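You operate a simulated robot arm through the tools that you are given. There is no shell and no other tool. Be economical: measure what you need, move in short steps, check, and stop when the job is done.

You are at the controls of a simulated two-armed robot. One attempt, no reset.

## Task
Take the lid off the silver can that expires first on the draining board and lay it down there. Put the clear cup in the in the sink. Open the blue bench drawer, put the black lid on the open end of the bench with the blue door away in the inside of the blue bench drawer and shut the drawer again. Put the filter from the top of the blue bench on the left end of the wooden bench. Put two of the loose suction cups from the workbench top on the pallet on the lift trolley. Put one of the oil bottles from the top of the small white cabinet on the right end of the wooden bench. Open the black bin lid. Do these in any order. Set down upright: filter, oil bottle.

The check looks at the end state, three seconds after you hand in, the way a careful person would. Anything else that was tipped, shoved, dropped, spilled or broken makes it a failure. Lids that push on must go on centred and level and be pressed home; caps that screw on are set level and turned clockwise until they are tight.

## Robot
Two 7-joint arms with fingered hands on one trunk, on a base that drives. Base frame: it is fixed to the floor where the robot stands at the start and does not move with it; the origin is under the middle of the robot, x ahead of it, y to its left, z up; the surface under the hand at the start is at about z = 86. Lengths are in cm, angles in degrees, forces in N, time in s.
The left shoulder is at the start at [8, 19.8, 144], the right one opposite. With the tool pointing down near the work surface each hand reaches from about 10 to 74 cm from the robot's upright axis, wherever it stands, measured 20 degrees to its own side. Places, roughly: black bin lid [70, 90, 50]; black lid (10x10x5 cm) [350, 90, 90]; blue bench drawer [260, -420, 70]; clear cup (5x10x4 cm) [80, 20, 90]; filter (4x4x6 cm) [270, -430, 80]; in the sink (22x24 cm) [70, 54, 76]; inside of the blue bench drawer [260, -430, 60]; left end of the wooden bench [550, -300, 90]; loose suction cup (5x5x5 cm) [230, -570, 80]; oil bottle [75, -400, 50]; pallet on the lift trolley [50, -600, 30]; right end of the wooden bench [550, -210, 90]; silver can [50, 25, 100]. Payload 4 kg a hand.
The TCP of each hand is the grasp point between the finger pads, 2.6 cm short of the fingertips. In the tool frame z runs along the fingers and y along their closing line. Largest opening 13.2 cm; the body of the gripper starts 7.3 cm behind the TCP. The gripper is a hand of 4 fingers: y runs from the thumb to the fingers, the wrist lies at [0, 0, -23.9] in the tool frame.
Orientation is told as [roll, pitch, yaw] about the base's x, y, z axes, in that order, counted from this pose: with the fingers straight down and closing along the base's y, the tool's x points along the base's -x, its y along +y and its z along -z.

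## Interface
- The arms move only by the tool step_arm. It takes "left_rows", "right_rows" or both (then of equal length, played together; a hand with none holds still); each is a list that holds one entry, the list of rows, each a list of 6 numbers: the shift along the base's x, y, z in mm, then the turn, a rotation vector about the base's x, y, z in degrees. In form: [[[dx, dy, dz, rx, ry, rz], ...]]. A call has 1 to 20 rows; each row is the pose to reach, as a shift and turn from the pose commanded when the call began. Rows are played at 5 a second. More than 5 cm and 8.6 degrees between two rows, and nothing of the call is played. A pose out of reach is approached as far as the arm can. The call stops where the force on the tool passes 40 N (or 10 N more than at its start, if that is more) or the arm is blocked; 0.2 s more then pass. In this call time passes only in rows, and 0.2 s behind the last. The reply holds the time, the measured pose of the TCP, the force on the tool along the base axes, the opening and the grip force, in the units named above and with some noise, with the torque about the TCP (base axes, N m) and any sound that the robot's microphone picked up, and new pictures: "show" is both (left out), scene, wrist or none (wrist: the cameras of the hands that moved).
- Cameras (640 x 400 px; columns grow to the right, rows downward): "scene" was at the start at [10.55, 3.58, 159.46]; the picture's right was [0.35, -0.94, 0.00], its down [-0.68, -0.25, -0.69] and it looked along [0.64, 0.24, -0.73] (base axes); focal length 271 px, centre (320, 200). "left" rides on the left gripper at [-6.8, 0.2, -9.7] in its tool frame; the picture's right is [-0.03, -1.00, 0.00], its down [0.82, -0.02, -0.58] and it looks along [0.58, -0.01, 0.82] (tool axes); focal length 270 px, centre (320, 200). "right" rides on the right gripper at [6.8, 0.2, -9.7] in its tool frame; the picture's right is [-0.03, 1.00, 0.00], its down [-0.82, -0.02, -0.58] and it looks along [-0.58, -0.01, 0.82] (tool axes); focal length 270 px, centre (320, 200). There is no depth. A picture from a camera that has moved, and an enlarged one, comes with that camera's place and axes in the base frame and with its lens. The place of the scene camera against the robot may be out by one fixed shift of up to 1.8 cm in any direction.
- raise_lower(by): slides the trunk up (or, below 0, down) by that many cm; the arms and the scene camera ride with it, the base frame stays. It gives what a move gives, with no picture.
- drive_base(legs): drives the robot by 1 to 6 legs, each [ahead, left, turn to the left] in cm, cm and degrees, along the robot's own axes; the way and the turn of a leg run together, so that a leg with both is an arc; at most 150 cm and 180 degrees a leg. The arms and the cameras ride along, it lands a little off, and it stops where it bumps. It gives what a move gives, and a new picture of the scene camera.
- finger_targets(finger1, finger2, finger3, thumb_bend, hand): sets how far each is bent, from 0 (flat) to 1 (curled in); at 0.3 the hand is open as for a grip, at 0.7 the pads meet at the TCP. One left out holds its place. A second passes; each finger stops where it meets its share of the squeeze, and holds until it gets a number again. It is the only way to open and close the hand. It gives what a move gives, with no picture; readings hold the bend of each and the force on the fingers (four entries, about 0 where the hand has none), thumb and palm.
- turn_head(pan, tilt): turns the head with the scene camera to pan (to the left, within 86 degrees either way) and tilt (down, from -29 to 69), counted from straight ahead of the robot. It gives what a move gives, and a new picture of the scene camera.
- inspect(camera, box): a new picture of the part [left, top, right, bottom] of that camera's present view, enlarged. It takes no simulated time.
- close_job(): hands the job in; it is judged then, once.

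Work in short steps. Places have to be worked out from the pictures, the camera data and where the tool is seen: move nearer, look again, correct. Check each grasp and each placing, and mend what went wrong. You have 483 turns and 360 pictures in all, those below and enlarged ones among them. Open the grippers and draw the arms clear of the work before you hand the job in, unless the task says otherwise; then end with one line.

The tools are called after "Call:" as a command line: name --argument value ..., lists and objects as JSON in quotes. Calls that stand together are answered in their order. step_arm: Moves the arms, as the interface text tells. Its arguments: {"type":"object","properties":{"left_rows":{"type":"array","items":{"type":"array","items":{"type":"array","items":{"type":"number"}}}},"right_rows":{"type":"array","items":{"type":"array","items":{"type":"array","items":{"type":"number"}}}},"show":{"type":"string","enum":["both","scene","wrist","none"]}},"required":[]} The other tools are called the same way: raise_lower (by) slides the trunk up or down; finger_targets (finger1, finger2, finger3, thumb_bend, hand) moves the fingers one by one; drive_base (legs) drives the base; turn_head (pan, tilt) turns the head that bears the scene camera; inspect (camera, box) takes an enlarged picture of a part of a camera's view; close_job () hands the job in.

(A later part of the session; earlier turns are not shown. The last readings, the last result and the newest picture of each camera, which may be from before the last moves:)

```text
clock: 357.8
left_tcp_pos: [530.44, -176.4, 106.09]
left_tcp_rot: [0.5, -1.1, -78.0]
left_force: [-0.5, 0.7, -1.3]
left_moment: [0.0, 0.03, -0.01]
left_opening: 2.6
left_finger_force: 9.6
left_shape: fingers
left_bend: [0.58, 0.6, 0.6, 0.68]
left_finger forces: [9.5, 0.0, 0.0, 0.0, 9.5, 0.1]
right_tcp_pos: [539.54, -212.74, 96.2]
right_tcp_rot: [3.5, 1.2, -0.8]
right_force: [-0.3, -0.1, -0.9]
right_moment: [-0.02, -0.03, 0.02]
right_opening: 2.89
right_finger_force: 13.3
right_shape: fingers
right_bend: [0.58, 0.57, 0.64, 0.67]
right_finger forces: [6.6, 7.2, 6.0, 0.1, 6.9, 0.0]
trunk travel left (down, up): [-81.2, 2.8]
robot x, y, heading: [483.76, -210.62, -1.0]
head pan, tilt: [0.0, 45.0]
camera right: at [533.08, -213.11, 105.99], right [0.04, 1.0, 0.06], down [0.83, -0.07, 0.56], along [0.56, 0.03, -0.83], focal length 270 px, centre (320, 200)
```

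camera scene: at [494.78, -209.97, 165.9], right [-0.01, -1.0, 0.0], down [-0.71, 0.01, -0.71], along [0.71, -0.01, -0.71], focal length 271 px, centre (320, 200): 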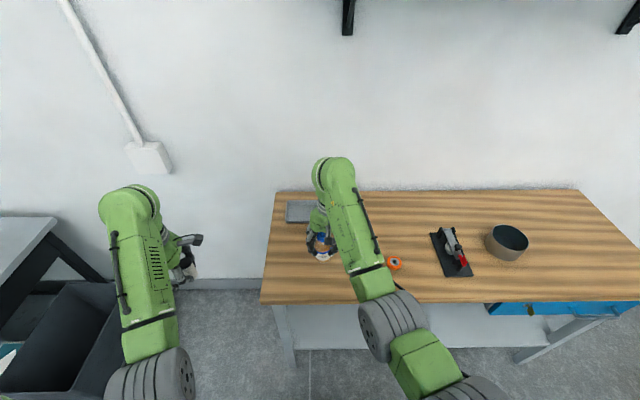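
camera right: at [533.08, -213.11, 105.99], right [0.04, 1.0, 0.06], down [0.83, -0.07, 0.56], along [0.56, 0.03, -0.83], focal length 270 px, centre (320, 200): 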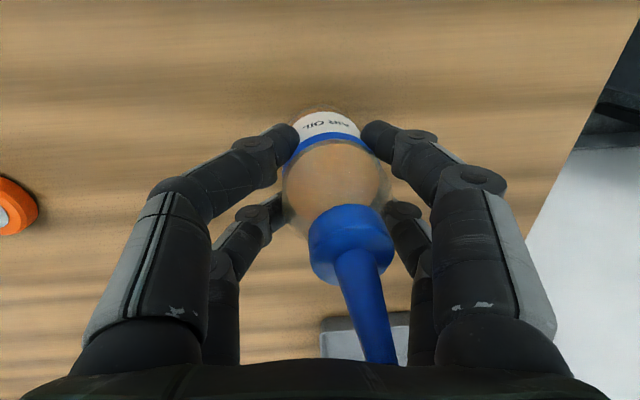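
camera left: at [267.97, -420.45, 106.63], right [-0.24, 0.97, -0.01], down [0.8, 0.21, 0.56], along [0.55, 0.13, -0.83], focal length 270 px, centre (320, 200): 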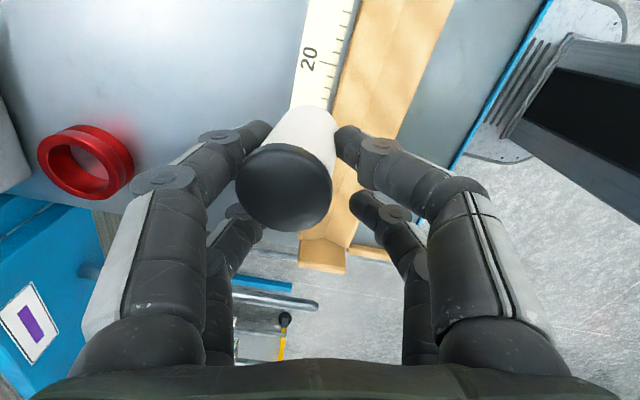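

No contact yet; continue in 5 mm steps.

Call:
step_arm --right_rows '[[[0, 0, -5, 0, 0, 0], [0, 0, -10, 0, 0, 0], [0, 0, -15, 0, 0, 0], [0, 0, -20, 0, 0, 0], [0, 0, -25, 0, 0, 0]]]' --show "wrist"

```text
clock: 359.0
left_tcp_pos: [530.06, -176.32, 106.16]
left_tcp_rot: [0.8, -1.2, -77.9]
left_force: [0.7, 0.3, -0.2]
left_moment: [-0.02, -0.01, -0.04]
left_opening: 2.6
left_finger_force: 9.1
left_shape: fingers
left_bend: [0.58, 0.6, 0.6, 0.68]
left_finger forces: [9.3, 0.0, 0.0, 0.0, 9.5, 0.0]
right_tcp_pos: [539.63, -212.67, 94.17]
right_tcp_rot: [3.6, 0.7, -0.8]
right_force: [1.8, -4.1, 31.2]
right_moment: [0.03, -0.07, 0.03]
right_opening: 2.64
right_finger_force: 21.2
right_shape: fingers
right_bend: [0.61, 0.59, 0.66, 0.68]
right_finger forces: [8.8, 10.3, 12.4, 0.1, 11.0, 0.0]
trunk travel left (down, up): [-81.2, 2.8]
robot x, y, heading: [484.21, -210.54, -0.9]
head pan, tilt: [0.0, 45.0]
camera right: at [532.89, -213.13, 103.96], right [0.04, 1.0, 0.06], down [0.82, -0.07, 0.56], along [0.57, 0.03, -0.82], focal length 270 px, centre (320, 200)
```

right: 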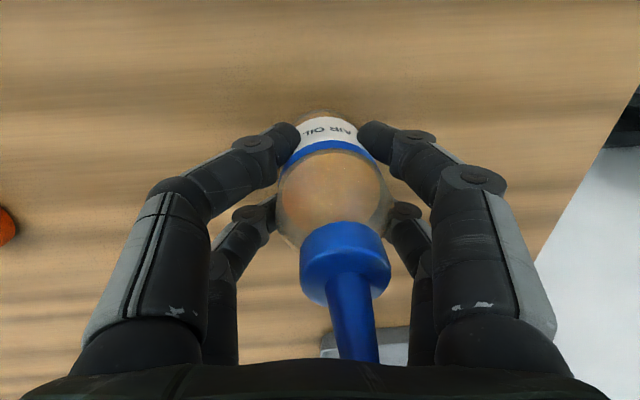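

Contact (31 N). Ease up 5 mm and release, then lift straight up.

Call:
step_arm --right_rows '[[[0, 0, 4, 0, 0, 0], [0, 0, 6, 0, 0, 0]]]' --show "none"

Call:
finger_targets --hand "right" --finger1 0.46 --finger2 0.46 --finger3 0.46 --thumb_bend 0.46

Call:
inspect --camera "right" --box '[0, 0, 640, 400]'

```text
clock: 359.6
left_tcp_pos: [530.26, -176.42, 106.1]
left_tcp_rot: [0.6, -1.1, -77.8]
left_force: [0.5, 0.1, -0.2]
left_moment: [0.0, 0.02, 0.01]
left_opening: 2.6
left_finger_force: 9.1
left_shape: fingers
left_bend: [0.58, 0.6, 0.6, 0.68]
left_finger forces: [9.5, 0.0, 0.0, 0.0, 9.4, 0.0]
right_tcp_pos: [539.39, -212.68, 94.21]
right_tcp_rot: [3.6, 1.4, -0.7]
right_force: [5.8, -0.9, 14.3]
right_moment: [-0.01, -0.19, -0.03]
right_opening: 2.61
right_finger_force: 17.8
right_shape: fingers
right_bend: [0.61, 0.59, 0.66, 0.68]
right_finger forces: [7.0, 10.4, 11.0, 0.0, 8.3, 0.0]
trunk travel left (down, up): [-81.2, 2.8]
robot x, y, heading: [483.88, -210.32, -0.7]
head pan, tilt: [0.0, 45.0]
```

```text
clock: 360.6
left_tcp_pos: [530.52, -176.43, 106.06]
left_tcp_rot: [0.6, -1.2, -77.9]
left_force: [-0.6, 0.4, -0.7]
left_moment: [0.0, 0.02, -0.01]
left_opening: 2.59
left_finger_force: 9.4
left_shape: fingers
left_bend: [0.58, 0.6, 0.6, 0.68]
left_finger forces: [9.5, 0.0, 0.1, 0.0, 9.5, 0.1]
right_tcp_pos: [539.56, -212.58, 94.36]
right_tcp_rot: [3.5, 1.2, -0.8]
right_force: [0.3, 1.2, -1.0]
right_moment: [0.0, -0.01, 0.03]
right_opening: 7.89
right_finger_force: 0.1
right_shape: fingers
right_bend: [0.46, 0.46, 0.46, 0.46]
right_finger forces: [0.1, 0.0, 0.0, 0.0, 0.0, 0.0]
trunk travel left (down, up): [-81.2, 2.8]
robot x, y, heading: [483.85, -210.65, -0.6]
head pan, tilt: [0.0, 45.0]
```

```text
1.00 times, centred on (320, 200) of right (not enlarged: the box is as wide or as high as the picture)
camera zoom: at [533.0, -213.1, 104.11], right [0.04, 1.0, 0.06], down [0.83, -0.07, 0.56], along [0.56, 0.03, -0.83], focal length 270 px, centre (320, 200)
```

zoom: 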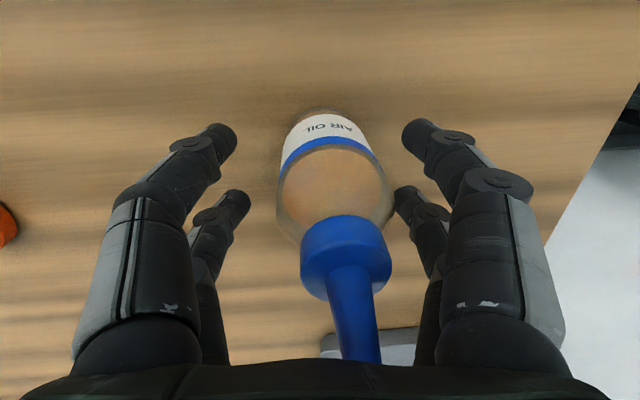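

The bottle stands upright. Lift the hand.

Call:
step_arm --right_rows '[[[0, 0, 25, 0, 0, 0], [0, 0, 60, 0, 0, 0], [0, 0, 100, 0, 0, 0]]]' --show "none"

Call:
raise_lower --by 2.5

Call:
drive_base --legs '[[-22, 0, 0]]'

```text
clock: 361.4
left_tcp_pos: [530.48, -176.24, 106.06]
left_tcp_rot: [0.6, -1.2, -77.9]
left_force: [0.2, 0.6, -0.7]
left_moment: [0.0, -0.01, -0.01]
left_opening: 2.6
left_finger_force: 9.4
left_shape: fingers
left_bend: [0.58, 0.6, 0.6, 0.68]
left_finger forces: [9.4, 0.0, 0.0, 0.0, 9.5, 0.0]
right_tcp_pos: [539.53, -212.65, 104.36]
right_tcp_rot: [3.5, 1.3, -0.8]
right_force: [0.7, 0.8, -0.3]
right_moment: [-0.06, -0.03, 0.0]
right_opening: 7.91
right_finger_force: 0.0
right_shape: fingers
right_bend: [0.46, 0.46, 0.46, 0.46]
right_finger forces: [0.0, 0.0, 0.1, 0.0, 0.0, 0.0]
trunk travel left (down, up): [-81.2, 2.8]
robot x, y, heading: [483.55, -210.89, -0.7]
head pan, tilt: [0.0, 45.0]
```

```text
clock: 362.1
left_tcp_pos: [530.33, -176.34, 108.7]
left_tcp_rot: [0.5, -1.2, -78.0]
left_force: [0.2, 0.7, 0.0]
left_moment: [0.01, 0.0, -0.03]
left_opening: 2.57
left_finger_force: 9.4
left_shape: fingers
left_bend: [0.58, 0.6, 0.6, 0.68]
left_finger forces: [9.4, 0.0, 0.0, 0.0, 9.5, 0.0]
right_tcp_pos: [539.51, -212.65, 106.84]
right_tcp_rot: [3.5, 1.3, -0.8]
right_force: [0.0, 0.1, -1.0]
right_moment: [0.01, 0.0, -0.02]
right_opening: 7.9
right_finger_force: 0.1
right_shape: fingers
right_bend: [0.46, 0.46, 0.46, 0.46]
right_finger forces: [0.0, 0.0, 0.1, 0.0, 0.1, 0.0]
trunk travel left (down, up): [-83.7, 0.3]
robot x, y, heading: [483.75, -210.67, -0.6]
head pan, tilt: [0.0, 45.0]
```

```text
clock: 363.8
left_tcp_pos: [508.82, -175.91, 108.28]
left_tcp_rot: [0.5, -1.2, -77.8]
left_force: [-0.1, 0.5, -0.3]
left_moment: [0.04, 0.05, 0.02]
left_opening: 2.59
left_finger_force: 9.5
left_shape: fingers
left_bend: [0.58, 0.6, 0.6, 0.68]
left_finger forces: [9.5, 0.0, 0.0, 0.0, 9.5, 0.0]
right_tcp_pos: [518.0, -212.45, 106.44]
right_tcp_rot: [3.5, 1.6, -0.6]
right_force: [0.1, -0.2, -0.3]
right_moment: [0.01, 0.01, 0.02]
right_opening: 7.89
right_finger_force: 0.2
right_shape: fingers
right_bend: [0.46, 0.46, 0.46, 0.46]
right_finger forces: [0.0, 0.0, 0.1, 0.1, 0.1, 0.0]
trunk travel left (down, up): [-83.7, 0.3]
robot x, y, heading: [462.16, -210.11, -0.5]
head pan, tilt: [0.0, 45.0]
camera scene: at [473.86, -209.7, 168.32], right [-0.01, -1.0, 0.0], down [-0.71, 0.01, -0.7], along [0.7, -0.01, -0.71], focal length 271 px, centre (320, 200)
```

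scene: 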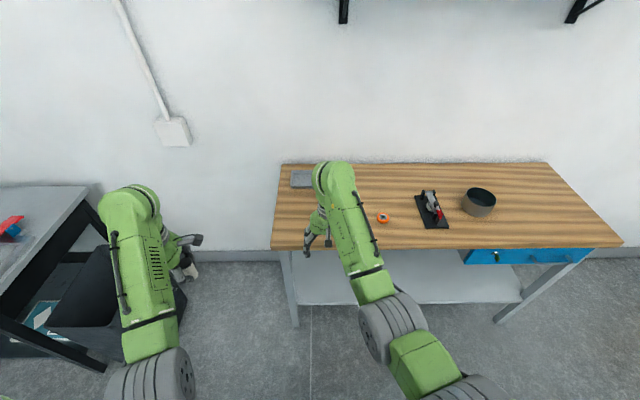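

Now tuck the right hand in, and drive to the other end for the filter.

Call:
step_arm --right_rows '[[[-30, -10, 0, 0, 0, 0], [-60, -25, -20, 0, 0, 0], [-90, -40, -45, 0, 0, 0], [-120, -55, -70, 0, 0, 0], [-150, -70, -95, 0, 0, 0], [-180, -85, -120, 0, 0, 0], [-210, -105, -145, 0, 0, 0], [-240, -125, -170, 0, 0, 0], [-270, -145, -195, 0, 0, 0], [-300, -160, -215, 0, 0, 0]]]' --show "none"

Call:
drive_base --legs '[[0, -95, 0.5]]'

```text
clock: 366.0
left_tcp_pos: [508.25, -175.96, 108.55]
left_tcp_rot: [0.8, -1.2, -77.8]
left_force: [-0.3, -0.7, 0.0]
left_moment: [-0.03, 0.01, -0.01]
left_opening: 2.57
left_finger_force: 9.9
left_shape: fingers
left_bend: [0.58, 0.6, 0.6, 0.68]
left_finger forces: [9.5, 0.0, 0.0, 0.0, 9.4, 0.0]
right_tcp_pos: [487.73, -228.38, 85.08]
right_tcp_rot: [3.4, 1.2, -0.8]
right_force: [0.2, 0.3, -0.2]
right_moment: [0.02, 0.03, -0.01]
right_opening: 7.89
right_finger_force: 0.1
right_shape: fingers
right_bend: [0.46, 0.46, 0.46, 0.46]
right_finger forces: [0.0, 0.0, 0.0, 0.0, 0.1, 0.0]
trunk travel left (down, up): [-83.7, 0.3]
robot x, y, heading: [461.94, -210.43, -0.8]
head pan, tilt: [0.0, 45.0]
```

```text
clock: 371.1
left_tcp_pos: [507.52, -272.22, 108.54]
left_tcp_rot: [0.6, -1.3, -77.2]
left_force: [0.3, 0.0, -0.4]
left_moment: [0.01, 0.01, 0.02]
left_opening: 2.58
left_finger_force: 9.7
left_shape: fingers
left_bend: [0.58, 0.6, 0.6, 0.68]
left_finger forces: [9.5, 0.1, 0.0, 0.0, 9.4, 0.0]
right_tcp_pos: [487.5, -324.75, 85.24]
right_tcp_rot: [3.4, 1.3, -0.1]
right_force: [-0.5, 0.0, -0.6]
right_moment: [0.0, 0.03, -0.03]
right_opening: 7.88
right_finger_force: 0.1
right_shape: fingers
right_bend: [0.46, 0.46, 0.46, 0.46]
right_finger forces: [0.0, 0.1, 0.0, 0.1, 0.0, 0.0]
trunk travel left (down, up): [-83.7, 0.3]
robot x, y, heading: [461.51, -306.95, 0.0]
head pan, tilt: [0.0, 45.0]
camera scene: at [472.53, -306.19, 168.38], right [0.0, -1.0, 0.0], down [-0.71, 0.0, -0.71], along [0.71, 0.0, -0.71], focal length 271 px, centre (320, 200)
```

scene: 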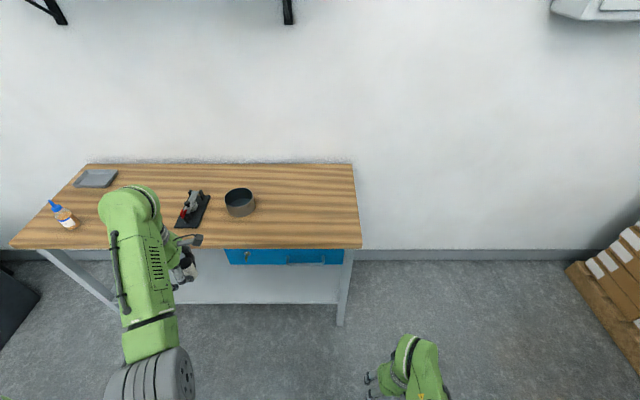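

Drive forward and bring the filter over the free end at about [545, -299].

Call:
drive_base --legs '[[24, 0, 0]]'

Call:
step_arm --left_rows '[[[30, -35, 0, 0, 0, 0], [55, -75, 0, 0, 0, 0], [75, -115, 0, 0, 0, 0], [95, -155, 0, 0, 0, 0], [115, -195, 0, 0, 0, 0], [130, -235, 0, 0, 0, 0], [135, -250, 0, 0, 0, 0]]]'

```text
clock: 372.8
left_tcp_pos: [531.14, -272.3, 108.66]
left_tcp_rot: [0.9, -1.3, -77.1]
left_force: [-0.2, 0.3, -0.2]
left_moment: [0.0, -0.03, 0.0]
left_opening: 2.59
left_finger_force: 9.3
left_shape: fingers
left_bend: [0.58, 0.6, 0.6, 0.68]
left_finger forces: [9.5, 0.1, 0.0, 0.0, 9.5, 0.0]
right_tcp_pos: [511.35, -324.83, 85.32]
right_tcp_rot: [3.4, 1.1, 0.0]
right_force: [0.3, -0.1, 0.5]
right_moment: [0.01, -0.03, 0.04]
right_opening: 7.92
right_finger_force: 0.1
right_shape: fingers
right_bend: [0.46, 0.46, 0.46, 0.46]
right_finger forces: [0.0, 0.0, 0.1, 0.0, 0.0, 0.0]
trunk travel left (down, up): [-83.7, 0.3]
robot x, y, heading: [485.57, -307.12, 0.2]
head pan, tilt: [0.0, 45.0]
camera scene: at [495.96, -306.36, 168.43], right [0.0, -1.0, 0.0], down [-0.7, 0.0, -0.71], along [0.71, 0.0, -0.7], focal length 271 px, centre (320, 200)
```

scene: 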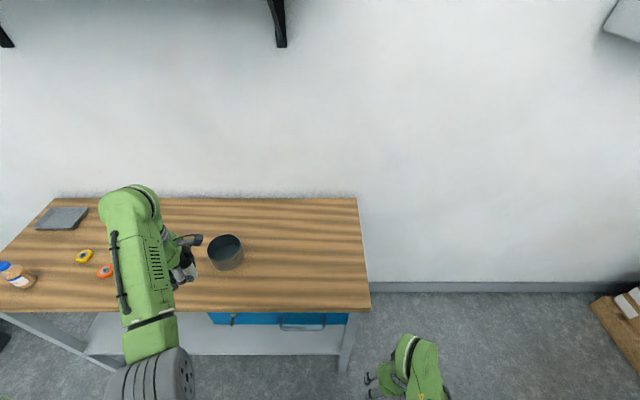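

```text
clock: 374.4
left_tcp_pos: [545.01, -297.44, 108.51]
left_tcp_rot: [0.5, -1.2, -77.1]
left_force: [-0.2, 0.1, -0.2]
left_moment: [0.01, 0.02, 0.03]
left_opening: 2.58
left_finger_force: 9.0
left_shape: fingers
left_bend: [0.58, 0.6, 0.6, 0.67]
left_finger forces: [9.4, 0.1, 0.0, 0.0, 9.4, 0.0]
right_tcp_pos: [511.58, -324.72, 85.04]
right_tcp_rot: [3.5, 1.4, 0.1]
right_force: [-1.0, 0.6, 0.1]
right_moment: [0.02, -0.02, 0.0]
right_opening: 7.92
right_finger_force: 0.1
right_shape: fingers
right_bend: [0.46, 0.46, 0.46, 0.46]
right_finger forces: [0.0, 0.1, 0.0, 0.1, 0.1, 0.0]
trunk travel left (down, up): [-83.7, 0.3]
robot x, y, heading: [485.52, -307.39, 0.1]
head pan, tilt: [0.0, 45.0]
camera scene: at [496.67, -306.39, 168.37], right [0.0, -1.0, 0.0], down [-0.71, 0.0, -0.71], along [0.71, 0.0, -0.71], focal length 271 px, centre (320, 200)
camera left: at [546.72, -303.81, 118.33], right [-0.97, -0.25, -0.01], down [-0.21, 0.8, 0.56], along [-0.13, 0.55, -0.83], focal length 270 px, centre (320, 200)
```

scene: 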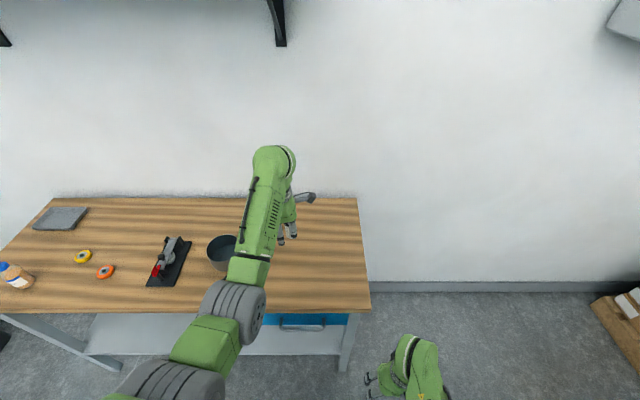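
left: 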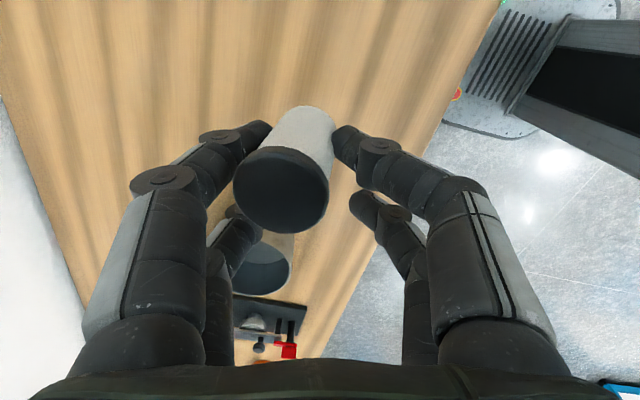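

Compensate the small tilt by -8° about y and descend.

Call:
step_arm --left_rows '[[[0, 0, -30, 0, -4, 0], [0, 0, -65, 0, -8, 0], [0, 0, -100, 0, -8, 0], [0, 0, -130, 0, -8, 0], [0, 0, -145, 0, -8, 0]]]' --show "wrist"

```text
clock: 375.6
left_tcp_pos: [544.88, -297.32, 94.15]
left_tcp_rot: [8.4, -2.9, -77.4]
left_force: [0.3, -0.3, -0.9]
left_moment: [0.0, 0.01, 0.03]
left_opening: 2.56
left_finger_force: 9.9
left_shape: fingers
left_bend: [0.58, 0.6, 0.6, 0.67]
left_finger forces: [9.4, 0.0, 0.0, 0.0, 9.4, 0.0]
right_tcp_pos: [511.55, -324.84, 85.19]
right_tcp_rot: [3.5, 1.3, 0.0]
right_force: [-0.6, -0.4, -0.5]
right_moment: [0.02, -0.01, 0.01]
right_opening: 7.89
right_finger_force: 0.1
right_shape: fingers
right_bend: [0.46, 0.46, 0.46, 0.46]
right_finger forces: [0.0, 0.0, 0.1, 0.0, 0.1, 0.0]
trunk travel left (down, up): [-83.7, 0.3]
robot x, y, heading: [485.51, -306.56, -0.0]
head pan, tilt: [0.0, 45.0]
camera left: at [545.21, -303.86, 103.91], right [-0.96, -0.25, -0.15], down [-0.29, 0.8, 0.53], along [-0.01, 0.55, -0.84], focal length 270 px, centre (320, 200)
```

left: 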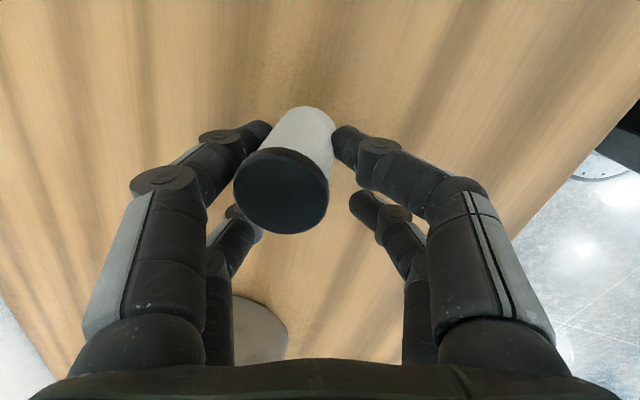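

Continue in 4 mm steps to contact.

Call:
step_arm --left_rows '[[[0, 0, -8, 0, 0, 0], [0, 0, -13, 0, 0, 0], [0, 0, -18, 0, 0, 0], [0, 0, -22, 0, 0, 0], [0, 0, -26, 0, 0, 0], [0, 0, -30, 0, 0, 0], [0, 0, -34, 0, 0, 0]]]' --show "wrist"

```text
clock: 377.2
left_tcp_pos: [544.66, -297.41, 91.28]
left_tcp_rot: [9.0, -3.2, -77.4]
left_force: [-9.0, -1.1, 28.8]
left_moment: [0.39, 0.76, 0.23]
left_opening: 2.57
left_finger_force: 23.0
left_shape: fingers
left_bend: [0.58, 0.6, 0.7, 0.67]
left_finger forces: [10.2, 0.1, 25.3, 0.0, 9.8, 0.0]
right_tcp_pos: [511.22, -324.8, 85.35]
right_tcp_rot: [3.6, 1.1, -0.1]
right_force: [-0.3, -1.3, -0.4]
right_moment: [0.0, -0.02, -0.03]
right_opening: 7.9
right_finger_force: 0.1
right_shape: fingers
right_bend: [0.46, 0.46, 0.46, 0.46]
right_finger forces: [0.0, 0.0, 0.0, 0.1, 0.0, 0.1]
trunk travel left (down, up): [-83.7, 0.3]
robot x, y, heading: [485.16, -307.18, 0.1]
head pan, tilt: [0.0, 45.0]
camera left: at [544.91, -303.81, 101.13], right [-0.96, -0.25, -0.15], down [-0.29, 0.8, 0.52], along [-0.01, 0.55, -0.84], focal length 270 px, centre (320, 200)
```

left: 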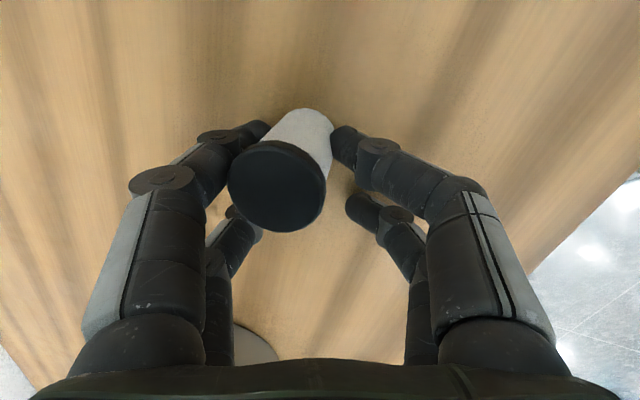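

Finger 3 touched the bench first. Raise 8 mm, curl fingers 2 and 3 in, then lower again.

Call:
step_arm --left_rows '[[[0, 0, 8, 0, 0, 0], [0, 0, 10, 0, 3, 0]]]' --show "none"

Call:
finger_targets --hand "left" --finger2 0.73 --finger3 0.73

Call:
step_arm --left_rows '[[[0, 0, -5, 0, 0, 0], [0, 0, -9, 0, 0, 0], [0, 0, -12, 0, 0, 0], [0, 0, -15, 0, 0, 0], [0, 0, -18, 0, 0, 0], [0, 0, -21, 0, 0, 0]]]' --show "wrist"

```text
clock: 377.8
left_tcp_pos: [544.86, -297.18, 91.58]
left_tcp_rot: [5.3, -2.1, -77.2]
left_force: [0.5, -0.7, 0.9]
left_moment: [-0.02, -0.05, 0.0]
left_opening: 2.56
left_finger_force: 10.1
left_shape: fingers
left_bend: [0.58, 0.6, 0.6, 0.67]
left_finger forces: [9.8, 0.1, 0.0, 0.0, 9.5, 0.0]
right_tcp_pos: [511.67, -324.8, 85.11]
right_tcp_rot: [3.5, 1.3, 0.1]
right_force: [-0.2, 0.0, 0.9]
right_moment: [0.01, -0.01, 0.02]
right_opening: 7.89
right_finger_force: 0.1
right_shape: fingers
right_bend: [0.46, 0.46, 0.46, 0.46]
right_finger forces: [0.1, 0.0, 0.1, 0.0, 0.0, 0.1]
trunk travel left (down, up): [-83.7, 0.3]
robot x, y, heading: [485.28, -306.94, 0.2]
head pan, tilt: [0.0, 45.0]
```

```text
clock: 378.8
left_tcp_pos: [544.91, -297.38, 91.67]
left_tcp_rot: [5.5, -2.3, -77.3]
left_force: [0.3, 0.6, -0.6]
left_moment: [0.0, 0.01, 0.0]
left_opening: 2.54
left_finger_force: 9.6
left_shape: fingers
left_bend: [0.58, 0.72, 0.72, 0.67]
left_finger forces: [9.8, 0.1, 0.0, 0.0, 9.7, 0.1]
right_tcp_pos: [511.58, -324.66, 85.24]
right_tcp_rot: [3.6, 1.2, 0.1]
right_force: [0.0, 0.9, 0.6]
right_moment: [-0.01, 0.02, 0.0]
right_opening: 7.93
right_finger_force: 0.0
right_shape: fingers
right_bend: [0.46, 0.46, 0.46, 0.46]
right_finger forces: [0.1, 0.0, 0.0, 0.1, 0.0, 0.0]
trunk travel left (down, up): [-83.7, 0.3]
robot x, y, heading: [485.04, -307.23, -0.1]
head pan, tilt: [0.0, 45.0]
```

```text
clock: 380.2
left_tcp_pos: [545.22, -297.52, 90.58]
left_tcp_rot: [6.6, -2.7, -77.5]
left_force: [-11.0, -0.4, 27.2]
left_moment: [-0.39, -0.06, -0.14]
left_opening: 2.5
left_finger_force: 20.8
left_shape: fingers
left_bend: [0.62, 0.72, 0.72, 0.73]
left_finger forces: [16.9, 0.1, 0.0, 0.0, 24.3, 0.1]
right_tcp_pos: [511.22, -324.75, 85.28]
right_tcp_rot: [3.5, 1.2, 0.0]
right_force: [0.4, 0.8, -0.7]
right_moment: [0.02, 0.04, -0.03]
right_opening: 7.92
right_finger_force: 0.1
right_shape: fingers
right_bend: [0.46, 0.46, 0.46, 0.46]
right_finger forces: [0.0, 0.0, 0.0, 0.0, 0.0, 0.0]
trunk travel left (down, up): [-83.7, 0.3]
robot x, y, heading: [485.5, -306.97, 0.1]
head pan, tilt: [0.0, 45.0]
stopped in row 6 (left hand): the force on the tool passed its limit at 43 N (the readings are from after the stop); the commanded pose is now the measured one
camera left: at [545.92, -303.77, 100.57], right [-0.96, -0.25, -0.11], down [-0.27, 0.8, 0.53], along [-0.04, 0.54, -0.84], focal length 270 px, centre (320, 200)
```

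left: 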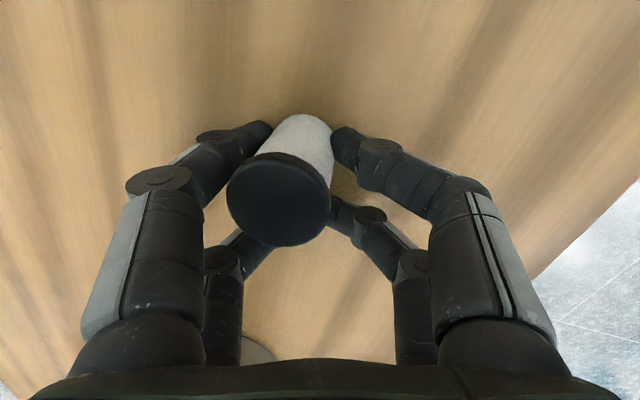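

Filter touches the bench. Ease up and release slowly.

Call:
step_arm --left_rows '[[[0, 0, 5, 0, 0, 0]]]' --show "none"

Call:
finger_targets --hand "left" --finger1 0.53 --finger2 0.6 --finger3 0.6 --thumb_bend 0.6

Call:
finger_targets --hand "left" --finger1 0.48 --finger2 0.5 --finger3 0.5 --thumb_bend 0.5

Call:
inspect --camera "left" --box '[0, 0, 640, 400]'

```text
clock: 380.6
left_tcp_pos: [545.39, -297.46, 90.83]
left_tcp_rot: [6.2, -2.5, -77.3]
left_force: [-3.7, -1.2, 12.1]
left_moment: [-0.17, -0.14, -0.05]
left_opening: 2.52
left_finger_force: 12.6
left_shape: fingers
left_bend: [0.6, 0.72, 0.72, 0.72]
left_finger forces: [12.3, 0.0, 0.0, 0.1, 13.1, 0.1]
right_tcp_pos: [511.59, -324.82, 85.16]
right_tcp_rot: [3.6, 1.3, -0.1]
right_force: [0.1, -0.3, -0.3]
right_moment: [0.02, 0.06, 0.0]
right_opening: 7.92
right_finger_force: 0.1
right_shape: fingers
right_bend: [0.46, 0.46, 0.46, 0.46]
right_finger forces: [0.0, 0.0, 0.0, 0.0, 0.0, 0.0]
trunk travel left (down, up): [-83.7, 0.3]
robot x, y, heading: [485.23, -307.32, 0.4]
head pan, tilt: [0.0, 45.0]
```

```text
clock: 381.6
left_tcp_pos: [545.27, -297.36, 90.98]
left_tcp_rot: [6.5, -2.5, -77.4]
left_force: [6.7, -0.3, 22.1]
left_moment: [0.05, -0.11, -0.03]
left_opening: 3.41
left_finger_force: 11.6
left_shape: fingers
left_bend: [0.53, 0.6, 0.7, 0.64]
left_finger forces: [0.0, 5.6, 7.1, 0.1, 10.2, 0.0]
right_tcp_pos: [511.48, -324.77, 85.24]
right_tcp_rot: [3.4, 1.1, 0.0]
right_force: [0.0, 0.6, 0.1]
right_moment: [-0.03, 0.01, 0.0]
right_opening: 7.89
right_finger_force: 0.1
right_shape: fingers
right_bend: [0.46, 0.46, 0.46, 0.46]
right_finger forces: [0.0, 0.0, 0.1, 0.1, 0.0, 0.0]
trunk travel left (down, up): [-83.7, 0.3]
robot x, y, heading: [485.37, -307.19, -0.1]
head pan, tilt: [0.0, 45.0]
```

```text
clock: 382.6
left_tcp_pos: [545.38, -297.49, 91.11]
left_tcp_rot: [6.5, -2.6, -77.4]
left_force: [9.6, 2.5, 30.7]
left_moment: [-0.19, 0.19, 0.02]
left_opening: 4.66
left_finger_force: 15.3
left_shape: fingers
left_bend: [0.48, 0.5, 0.71, 0.6]
left_finger forces: [0.0, 0.1, 7.4, 0.1, 23.2, 0.1]
right_tcp_pos: [511.34, -324.7, 85.29]
right_tcp_rot: [3.5, 1.3, 0.1]
right_force: [-0.1, -0.3, 0.2]
right_moment: [0.0, -0.02, 0.01]
right_opening: 7.9
right_finger_force: 0.1
right_shape: fingers
right_bend: [0.46, 0.46, 0.46, 0.46]
right_finger forces: [0.1, 0.1, 0.0, 0.0, 0.1, 0.0]
trunk travel left (down, up): [-83.7, 0.3]
robot x, y, heading: [485.62, -307.22, 0.1]
head pan, tilt: [0.0, 45.0]
```

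```text
1.00 times, centred on (320, 200) of left (not enlarged: the box is as wide or as high as the picture)
camera zoom: at [546.01, -303.73, 100.93], right [-0.96, -0.25, -0.11], down [-0.27, 0.8, 0.53], along [-0.04, 0.54, -0.84], focal length 270 px, centre (320, 200)
```

zoom: 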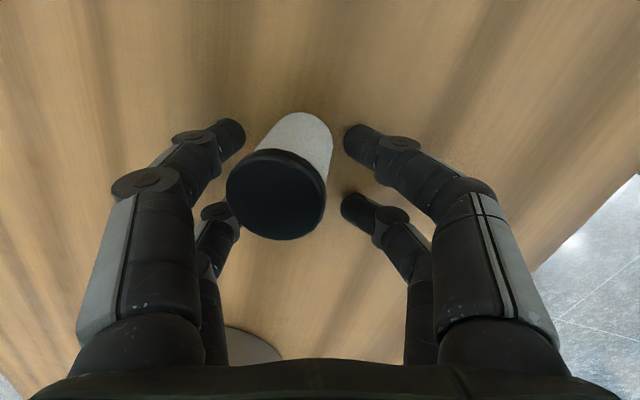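

The filter stands free. Raise a little, open wide, then lift away.

Call:
step_arm --left_rows '[[[0, 0, 8, 0, 0, 0]]]' --show "none"

Call:
finger_targets --hand "left" --finger1 0.42 --finger2 0.42 --finger3 0.42 --thumb_bend 0.42

Call:
step_arm --left_rows '[[[0, 0, 30, 0, 0, 0], [0, 0, 70, 0, 0, 0], [0, 0, 110, 0, 0, 0], [0, 0, 140, 0, 0, 0]]]' --show "wrist"

```text
clock: 383.0
left_tcp_pos: [545.3, -297.48, 91.3]
left_tcp_rot: [6.0, -2.5, -77.4]
left_force: [6.7, 1.7, 18.0]
left_moment: [-0.04, 0.2, -0.02]
left_opening: 5.55
left_finger_force: 9.5
left_shape: fingers
left_bend: [0.48, 0.5, 0.66, 0.56]
left_finger forces: [0.1, 0.0, 6.4, 0.1, 11.8, 0.0]
right_tcp_pos: [511.62, -324.83, 85.26]
right_tcp_rot: [3.5, 1.2, 0.0]
right_force: [0.0, -0.2, 0.6]
right_moment: [-0.01, -0.03, 0.01]
right_opening: 7.92
right_finger_force: 0.1
right_shape: fingers
right_bend: [0.46, 0.46, 0.46, 0.46]
right_finger forces: [0.0, 0.1, 0.0, 0.0, 0.0, 0.0]
trunk travel left (down, up): [-83.7, 0.3]
robot x, y, heading: [485.45, -307.0, 0.2]
head pan, tilt: [0.0, 45.0]
```

```text
clock: 384.0
left_tcp_pos: [545.41, -297.41, 91.63]
left_tcp_rot: [6.3, -2.6, -77.4]
left_force: [8.4, 3.0, 26.2]
left_moment: [-0.2, 0.81, -0.05]
left_opening: 8.48
left_finger_force: 13.3
left_shape: fingers
left_bend: [0.42, 0.42, 0.59, 0.45]
left_finger forces: [0.0, 0.0, 9.6, 0.0, 16.8, 0.0]
right_tcp_pos: [511.39, -324.79, 85.32]
right_tcp_rot: [3.5, 1.3, 0.0]
right_force: [0.6, 0.8, 0.5]
right_moment: [-0.01, -0.03, -0.01]
right_opening: 7.89
right_finger_force: 0.1
right_shape: fingers
right_bend: [0.46, 0.46, 0.46, 0.46]
right_finger forces: [0.1, 0.0, 0.1, 0.1, 0.0, 0.0]
trunk travel left (down, up): [-83.7, 0.3]
robot x, y, heading: [485.53, -306.97, 0.0]
head pan, tilt: [0.0, 45.0]
```

```text
clock: 385.0
left_tcp_pos: [545.44, -297.31, 105.43]
left_tcp_rot: [6.0, -2.5, -77.3]
left_force: [0.2, 0.2, 0.0]
left_moment: [0.04, 0.0, 0.0]
left_opening: 9.26
left_finger_force: 0.1
left_shape: fingers
left_bend: [0.42, 0.42, 0.42, 0.42]
left_finger forces: [0.0, 0.0, 0.0, 0.0, 0.1, 0.1]
right_tcp_pos: [511.61, -324.73, 85.18]
right_tcp_rot: [3.5, 1.5, 0.0]
right_force: [-0.5, -0.2, -0.2]
right_moment: [0.02, -0.01, 0.02]
right_opening: 7.91
right_finger_force: 0.0
right_shape: fingers
right_bend: [0.46, 0.46, 0.46, 0.46]
right_finger forces: [0.1, 0.0, 0.0, 0.0, 0.1, 0.0]
trunk travel left (down, up): [-83.7, 0.3]
robot x, y, heading: [485.54, -306.99, 0.1]
head pan, tilt: [0.0, 45.0]
camera left: at [546.13, -303.69, 115.22], right [-0.96, -0.25, -0.1], down [-0.26, 0.8, 0.54], along [-0.05, 0.54, -0.84], focal length 270 px, centre (320, 200)
```

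left: 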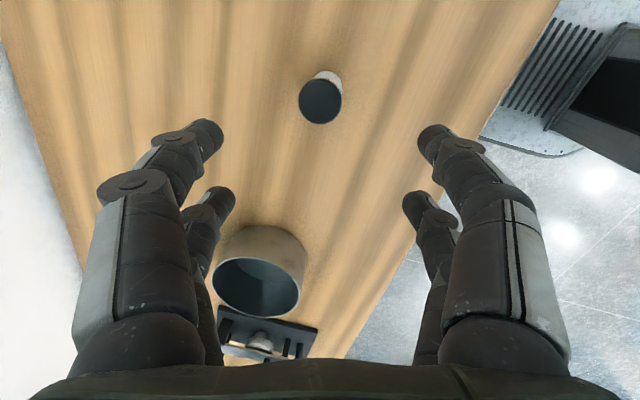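

The filter stands upright at the y -300 end. Draw the left hand in, then drive back towards the aisle next to the workbench for the suction cups.

Call:
step_arm --left_rows '[[[-25, 30, 0, -2, 5, 0], [-50, 60, 0, -2, 6, 0], [-75, 90, 0, -2, 6, 0], [-100, 120, 0, -2, 6, 0], [-120, 145, 0, -2, 6, 0]]]' --show "none"

Call:
drive_base --legs '[[-40, 0, 0], [0, 45, 0], [-145, 0, 0], [-145, 0, 0]]'

Call:
turn_head --pan -75 --tilt 25

```text
clock: 386.2
left_tcp_pos: [533.4, -282.64, 105.29]
left_tcp_rot: [-0.3, -3.1, -77.0]
left_force: [0.1, 0.3, -0.6]
left_moment: [0.0, -0.01, -0.01]
left_opening: 9.26
left_finger_force: 0.1
left_shape: fingers
left_bend: [0.42, 0.42, 0.42, 0.42]
left_finger forces: [0.1, 0.0, 0.0, 0.0, 0.0, 0.1]
right_tcp_pos: [511.51, -324.67, 85.3]
right_tcp_rot: [3.5, 1.3, -0.1]
right_force: [0.8, 0.9, 0.3]
right_moment: [0.01, 0.01, 0.0]
right_opening: 7.88
right_finger_force: 0.2
right_shape: fingers
right_bend: [0.46, 0.46, 0.46, 0.46]
right_finger forces: [0.0, 0.0, 0.1, 0.0, 0.0, 0.0]
trunk travel left (down, up): [-83.7, 0.3]
robot x, y, heading: [485.49, -307.43, 0.0]
head pan, tilt: [0.0, 45.0]
```

```text
clock: 404.7
left_tcp_pos: [203.33, -230.95, 105.27]
left_tcp_rot: [-0.3, -3.1, -77.4]
left_force: [-0.1, 0.5, -0.1]
left_moment: [-0.05, 0.0, 0.03]
left_opening: 9.28
left_finger_force: 0.0
left_shape: fingers
left_bend: [0.42, 0.42, 0.42, 0.42]
left_finger forces: [0.0, 0.1, 0.0, 0.0, 0.0, 0.1]
right_tcp_pos: [181.26, -272.9, 85.12]
right_tcp_rot: [3.4, 1.4, -0.6]
right_force: [-0.2, 0.4, -0.4]
right_moment: [0.01, 0.03, 0.0]
right_opening: 7.88
right_finger_force: 0.0
right_shape: fingers
right_bend: [0.46, 0.46, 0.46, 0.46]
right_finger forces: [0.0, 0.0, 0.0, 0.0, 0.0, 0.1]
trunk travel left (down, up): [-83.7, 0.3]
robot x, y, heading: [155.35, -255.02, -0.3]
head pan, tilt: [0.0, 45.0]
camera scene: at [166.32, -254.26, 168.37], right [-0.01, -1.0, 0.0], down [-0.71, 0.0, -0.71], along [0.71, 0.0, -0.71], focal length 271 px, centre (320, 200)
```

scene: 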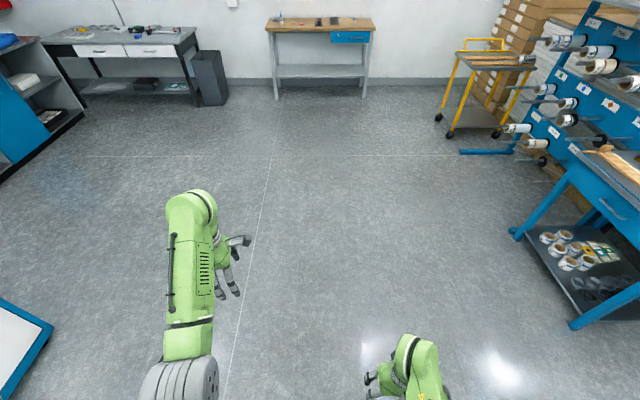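

```text
clock: 406.2
left_tcp_pos: [203.32, -230.82, 105.38]
left_tcp_rot: [-0.2, -3.1, -77.4]
left_force: [0.8, -0.2, 0.3]
left_moment: [0.02, -0.02, -0.04]
left_opening: 9.25
left_finger_force: 0.1
left_shape: fingers
left_bend: [0.42, 0.42, 0.42, 0.42]
left_finger forces: [0.1, 0.1, 0.0, 0.0, 0.0, 0.0]
right_tcp_pos: [181.02, -272.78, 85.21]
right_tcp_rot: [3.5, 1.3, -0.5]
right_force: [-0.2, -0.3, -0.2]
right_moment: [0.03, 0.01, 0.02]
right_opening: 7.9
right_finger_force: 0.1
right_shape: fingers
right_bend: [0.46, 0.46, 0.46, 0.46]
right_finger forces: [0.0, 0.1, 0.0, 0.0, 0.1, 0.1]
trunk travel left (down, up): [-83.7, 0.3]
robot x, y, heading: [154.88, -254.83, -0.5]
head pan, tilt: [-75.0, 25.0]
camera scene: at [160.41, -263.12, 171.44], right [-0.97, -0.25, 0.0], down [-0.11, 0.41, -0.91], along [0.23, -0.88, -0.42], focal length 271 px, centre (320, 200)
```

scene: 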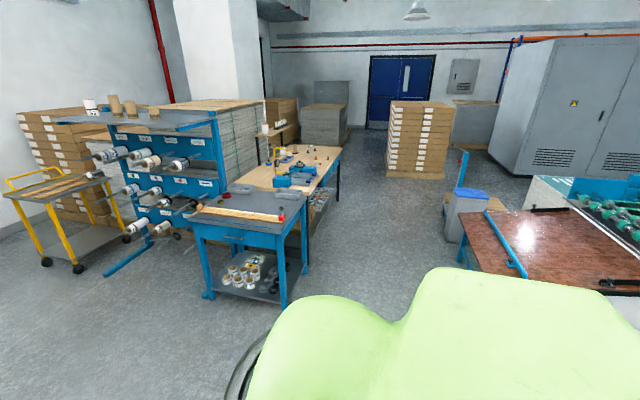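

Call:
inspect --camera "scene" --box '[230, 110, 360, 220]'

Call:
inspect --camera "scene" --box '[400, 130, 540, 270]'

```text
3.64 times, centred on (295, 165) of scene
camera zoom: at [160.41, -263.12, 171.44], right [-0.97, -0.25, 0.0], down [-0.11, 0.41, -0.91], along [0.23, -0.88, -0.42], focal length 984 px, centre (411, 327)
```

zoom: 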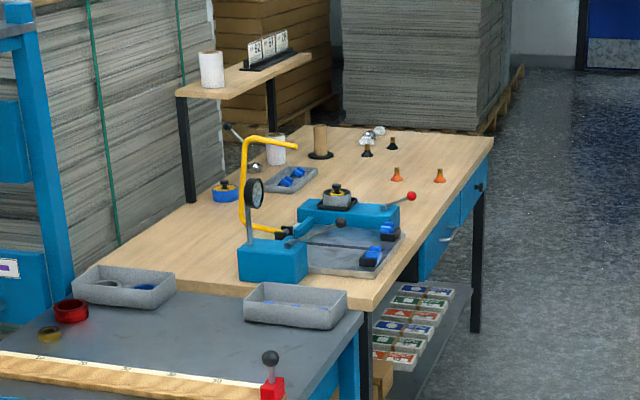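

```text
2.86 times, centred on (470, 200) of scene
camera zoom: at [160.41, -263.12, 171.44], right [-0.97, -0.25, 0.0], down [-0.11, 0.41, -0.91], along [0.23, -0.88, -0.42], focal length 773 px, centre (-109, 200)
```

zoom: 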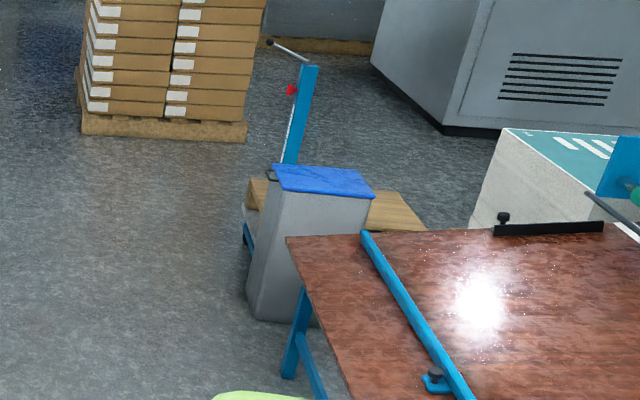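

Two orange suction cups stand near the aisle edge of the workbench at about [232, -573] and [245, -570]; the pallet lies near [30–85, -605]. Drive sideways down the aisle.

Call:
drive_base --legs '[[0, -150, 0.4], [0, -155, 0]]'

Call:
turn_head --pan -5 --tilt 45

```text
refused: -155 is not a number from -150 to 150
```

```text
clock: 407.6
left_tcp_pos: [203.35, -230.99, 105.28]
left_tcp_rot: [-0.2, -3.0, -77.4]
left_force: [0.1, -0.3, -0.4]
left_moment: [-0.01, -0.03, 0.0]
left_opening: 9.28
left_finger_force: 0.0
left_shape: fingers
left_bend: [0.42, 0.42, 0.42, 0.42]
left_finger forces: [0.0, 0.1, 0.1, 0.1, 0.0, 0.0]
right_tcp_pos: [181.04, -272.84, 85.23]
right_tcp_rot: [3.6, 1.3, -0.5]
right_force: [-0.7, -0.9, -0.4]
right_moment: [0.0, -0.01, -0.02]
right_opening: 7.91
right_finger_force: 0.0
right_shape: fingers
right_bend: [0.46, 0.46, 0.46, 0.46]
right_finger forces: [0.0, 0.0, 0.0, 0.0, 0.1, 0.0]
trunk travel left (down, up): [-83.7, 0.3]
robot x, y, heading: [154.93, -254.75, -0.4]
head pan, tilt: [-5.0, 45.0]
camera scene: at [166.17, -254.98, 168.38], right [-0.09, -1.0, 0.0], down [-0.7, 0.07, -0.71], along [0.7, -0.07, -0.71], focal length 271 px, centre (320, 200)
```

scene: 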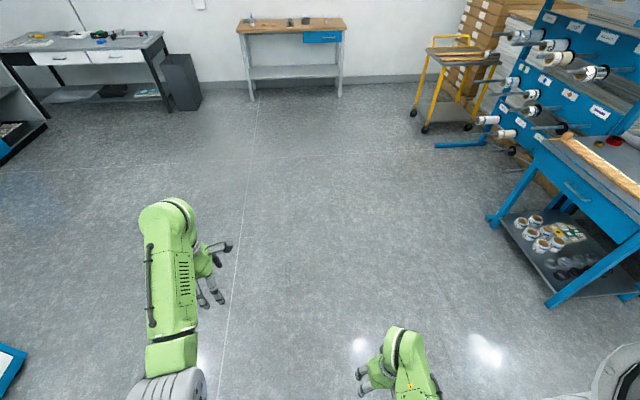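

Call:
drive_base --legs '[[0, -105, 0.4], [0, -100, 0], [0, -100, 0]]'

```text
clock: 422.7
left_tcp_pos: [201.06, -539.5, 105.24]
left_tcp_rot: [-0.2, -3.2, -78.8]
left_force: [0.6, -0.3, 0.9]
left_moment: [-0.05, 0.0, -0.04]
left_opening: 9.25
left_finger_force: 0.0
left_shape: fingers
left_bend: [0.42, 0.42, 0.42, 0.42]
left_finger forces: [0.1, 0.0, 0.0, 0.0, 0.0, 0.1]
right_tcp_pos: [177.94, -580.85, 85.2]
right_tcp_rot: [3.4, 1.4, -1.9]
right_force: [0.3, 0.3, 0.4]
right_moment: [-0.02, 0.0, -0.01]
right_opening: 7.9
right_finger_force: 0.1
right_shape: fingers
right_bend: [0.46, 0.46, 0.46, 0.46]
right_finger forces: [0.0, 0.0, 0.1, 0.1, 0.0, 0.0]
trunk travel left (down, up): [-83.7, 0.3]
robot x, y, heading: [152.51, -562.17, -1.7]
head pan, tilt: [-5.0, 45.0]
camera scene: at [163.42, -562.63, 168.38], right [-0.12, -0.99, 0.0], down [-0.7, 0.08, -0.71], along [0.7, -0.08, -0.71], focal length 271 px, centre (320, 200)
```

scene: 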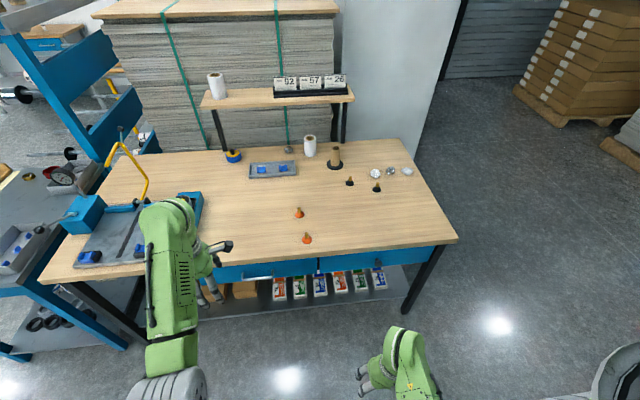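

Call:
inspect --camera "scene" --box '[260, 150, 440, 270]'

```text
3.33 times, centred on (350, 210) of scene
camera zoom: at [163.42, -562.63, 168.38], right [-0.12, -0.99, 0.0], down [-0.7, 0.08, -0.71], along [0.7, -0.08, -0.71], focal length 902 px, centre (220, 167)
```

zoom: 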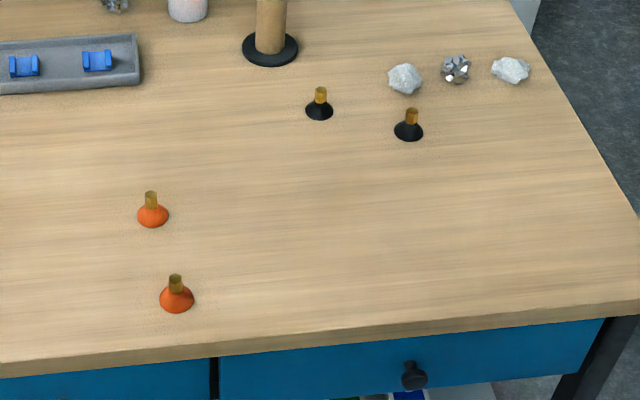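

Two orange cups with brass stems. Right hand takes the nearer one: drive forward 17 cm and extend the right hand over it.

Call:
drive_base --legs '[[17, 0, 1.7]]'

Call:
step_arm --right_rows '[[[35, 10, 10, 0, 0, 0], [70, 25, 25, 0, -1, 0], [105, 40, 45, 0, -1, 0], [140, 60, 65, -1, -2, 0], [175, 80, 85, -2, -2, 0], [210, 100, 105, -2, -2, 0], [245, 120, 120, -2, -2, 0], [280, 135, 130, -2, -2, 0], [315, 150, 130, -2, -2, 0], [350, 160, 130, -2, -2, 0]]]'

```text
clock: 424.2
left_tcp_pos: [217.85, -538.27, 105.43]
left_tcp_rot: [0.0, -3.2, -77.0]
left_force: [-0.8, 0.5, 0.2]
left_moment: [0.01, -0.04, -0.01]
left_opening: 9.27
left_finger_force: 0.1
left_shape: fingers
left_bend: [0.42, 0.42, 0.42, 0.42]
left_finger forces: [0.1, 0.0, 0.1, 0.1, 0.0, 0.0]
right_tcp_pos: [195.9, -580.43, 85.29]
right_tcp_rot: [3.6, 1.1, -0.1]
right_force: [0.1, -0.2, 0.6]
right_moment: [0.0, -0.04, 0.02]
right_opening: 7.9
right_finger_force: 0.1
right_shape: fingers
right_bend: [0.46, 0.46, 0.46, 0.46]
right_finger forces: [0.0, 0.1, 0.0, 0.1, 0.0, 0.0]
trunk travel left (down, up): [-83.7, 0.3]
robot x, y, heading: [170.33, -562.79, 0.1]
head pan, tilt: [-5.0, 45.0]
camera scene: at [180.62, -562.73, 168.42], right [-0.09, -1.0, 0.0], down [-0.7, 0.06, -0.71], along [0.71, -0.06, -0.7], focal length 271 px, centre (320, 200)
```

scene: 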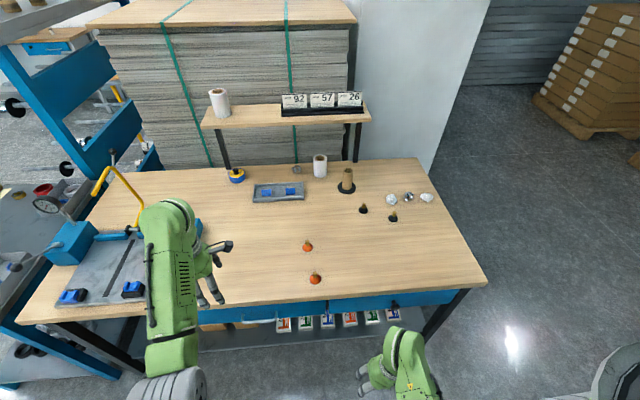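

```text
clock: 426.4
left_tcp_pos: [218.25, -538.19, 105.21]
left_tcp_rot: [-0.3, -3.1, -77.0]
left_force: [0.2, 0.4, -0.2]
left_moment: [-0.01, 0.03, -0.02]
left_opening: 9.29
left_finger_force: 0.0
left_shape: fingers
left_bend: [0.42, 0.42, 0.42, 0.42]
left_finger forces: [0.1, 0.0, 0.0, 0.0, 0.1, 0.0]
right_tcp_pos: [231.16, -564.35, 98.05]
right_tcp_rot: [1.6, -0.5, -0.1]
right_force: [-0.4, -0.1, -0.2]
right_moment: [0.02, 0.01, 0.01]
right_opening: 7.9
right_finger_force: 0.1
right_shape: fingers
right_bend: [0.46, 0.46, 0.46, 0.46]
right_finger forces: [0.0, 0.1, 0.0, 0.1, 0.0, 0.1]
trunk travel left (down, up): [-83.7, 0.3]
robot x, y, heading: [170.08, -562.9, -0.3]
head pan, tilt: [-5.0, 45.0]
camera scene: at [181.43, -562.64, 168.36], right [-0.09, -1.0, 0.0], down [-0.71, 0.06, -0.71], along [0.7, -0.06, -0.71], focal length 271 px, centre (320, 200)
camera right: at [224.37, -564.55, 107.56], right [0.03, 1.0, 0.03], down [0.81, -0.04, 0.58], along [0.58, 0.01, -0.81], focal length 270 px, centre (320, 200)
```

scene: 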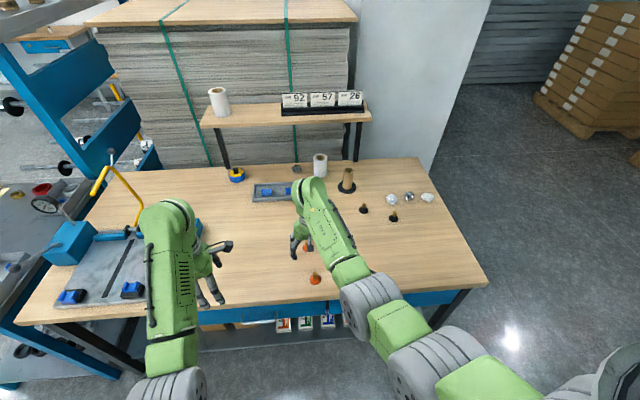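
right: 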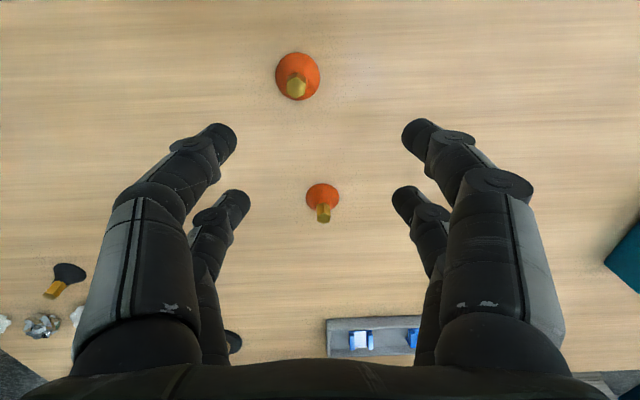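

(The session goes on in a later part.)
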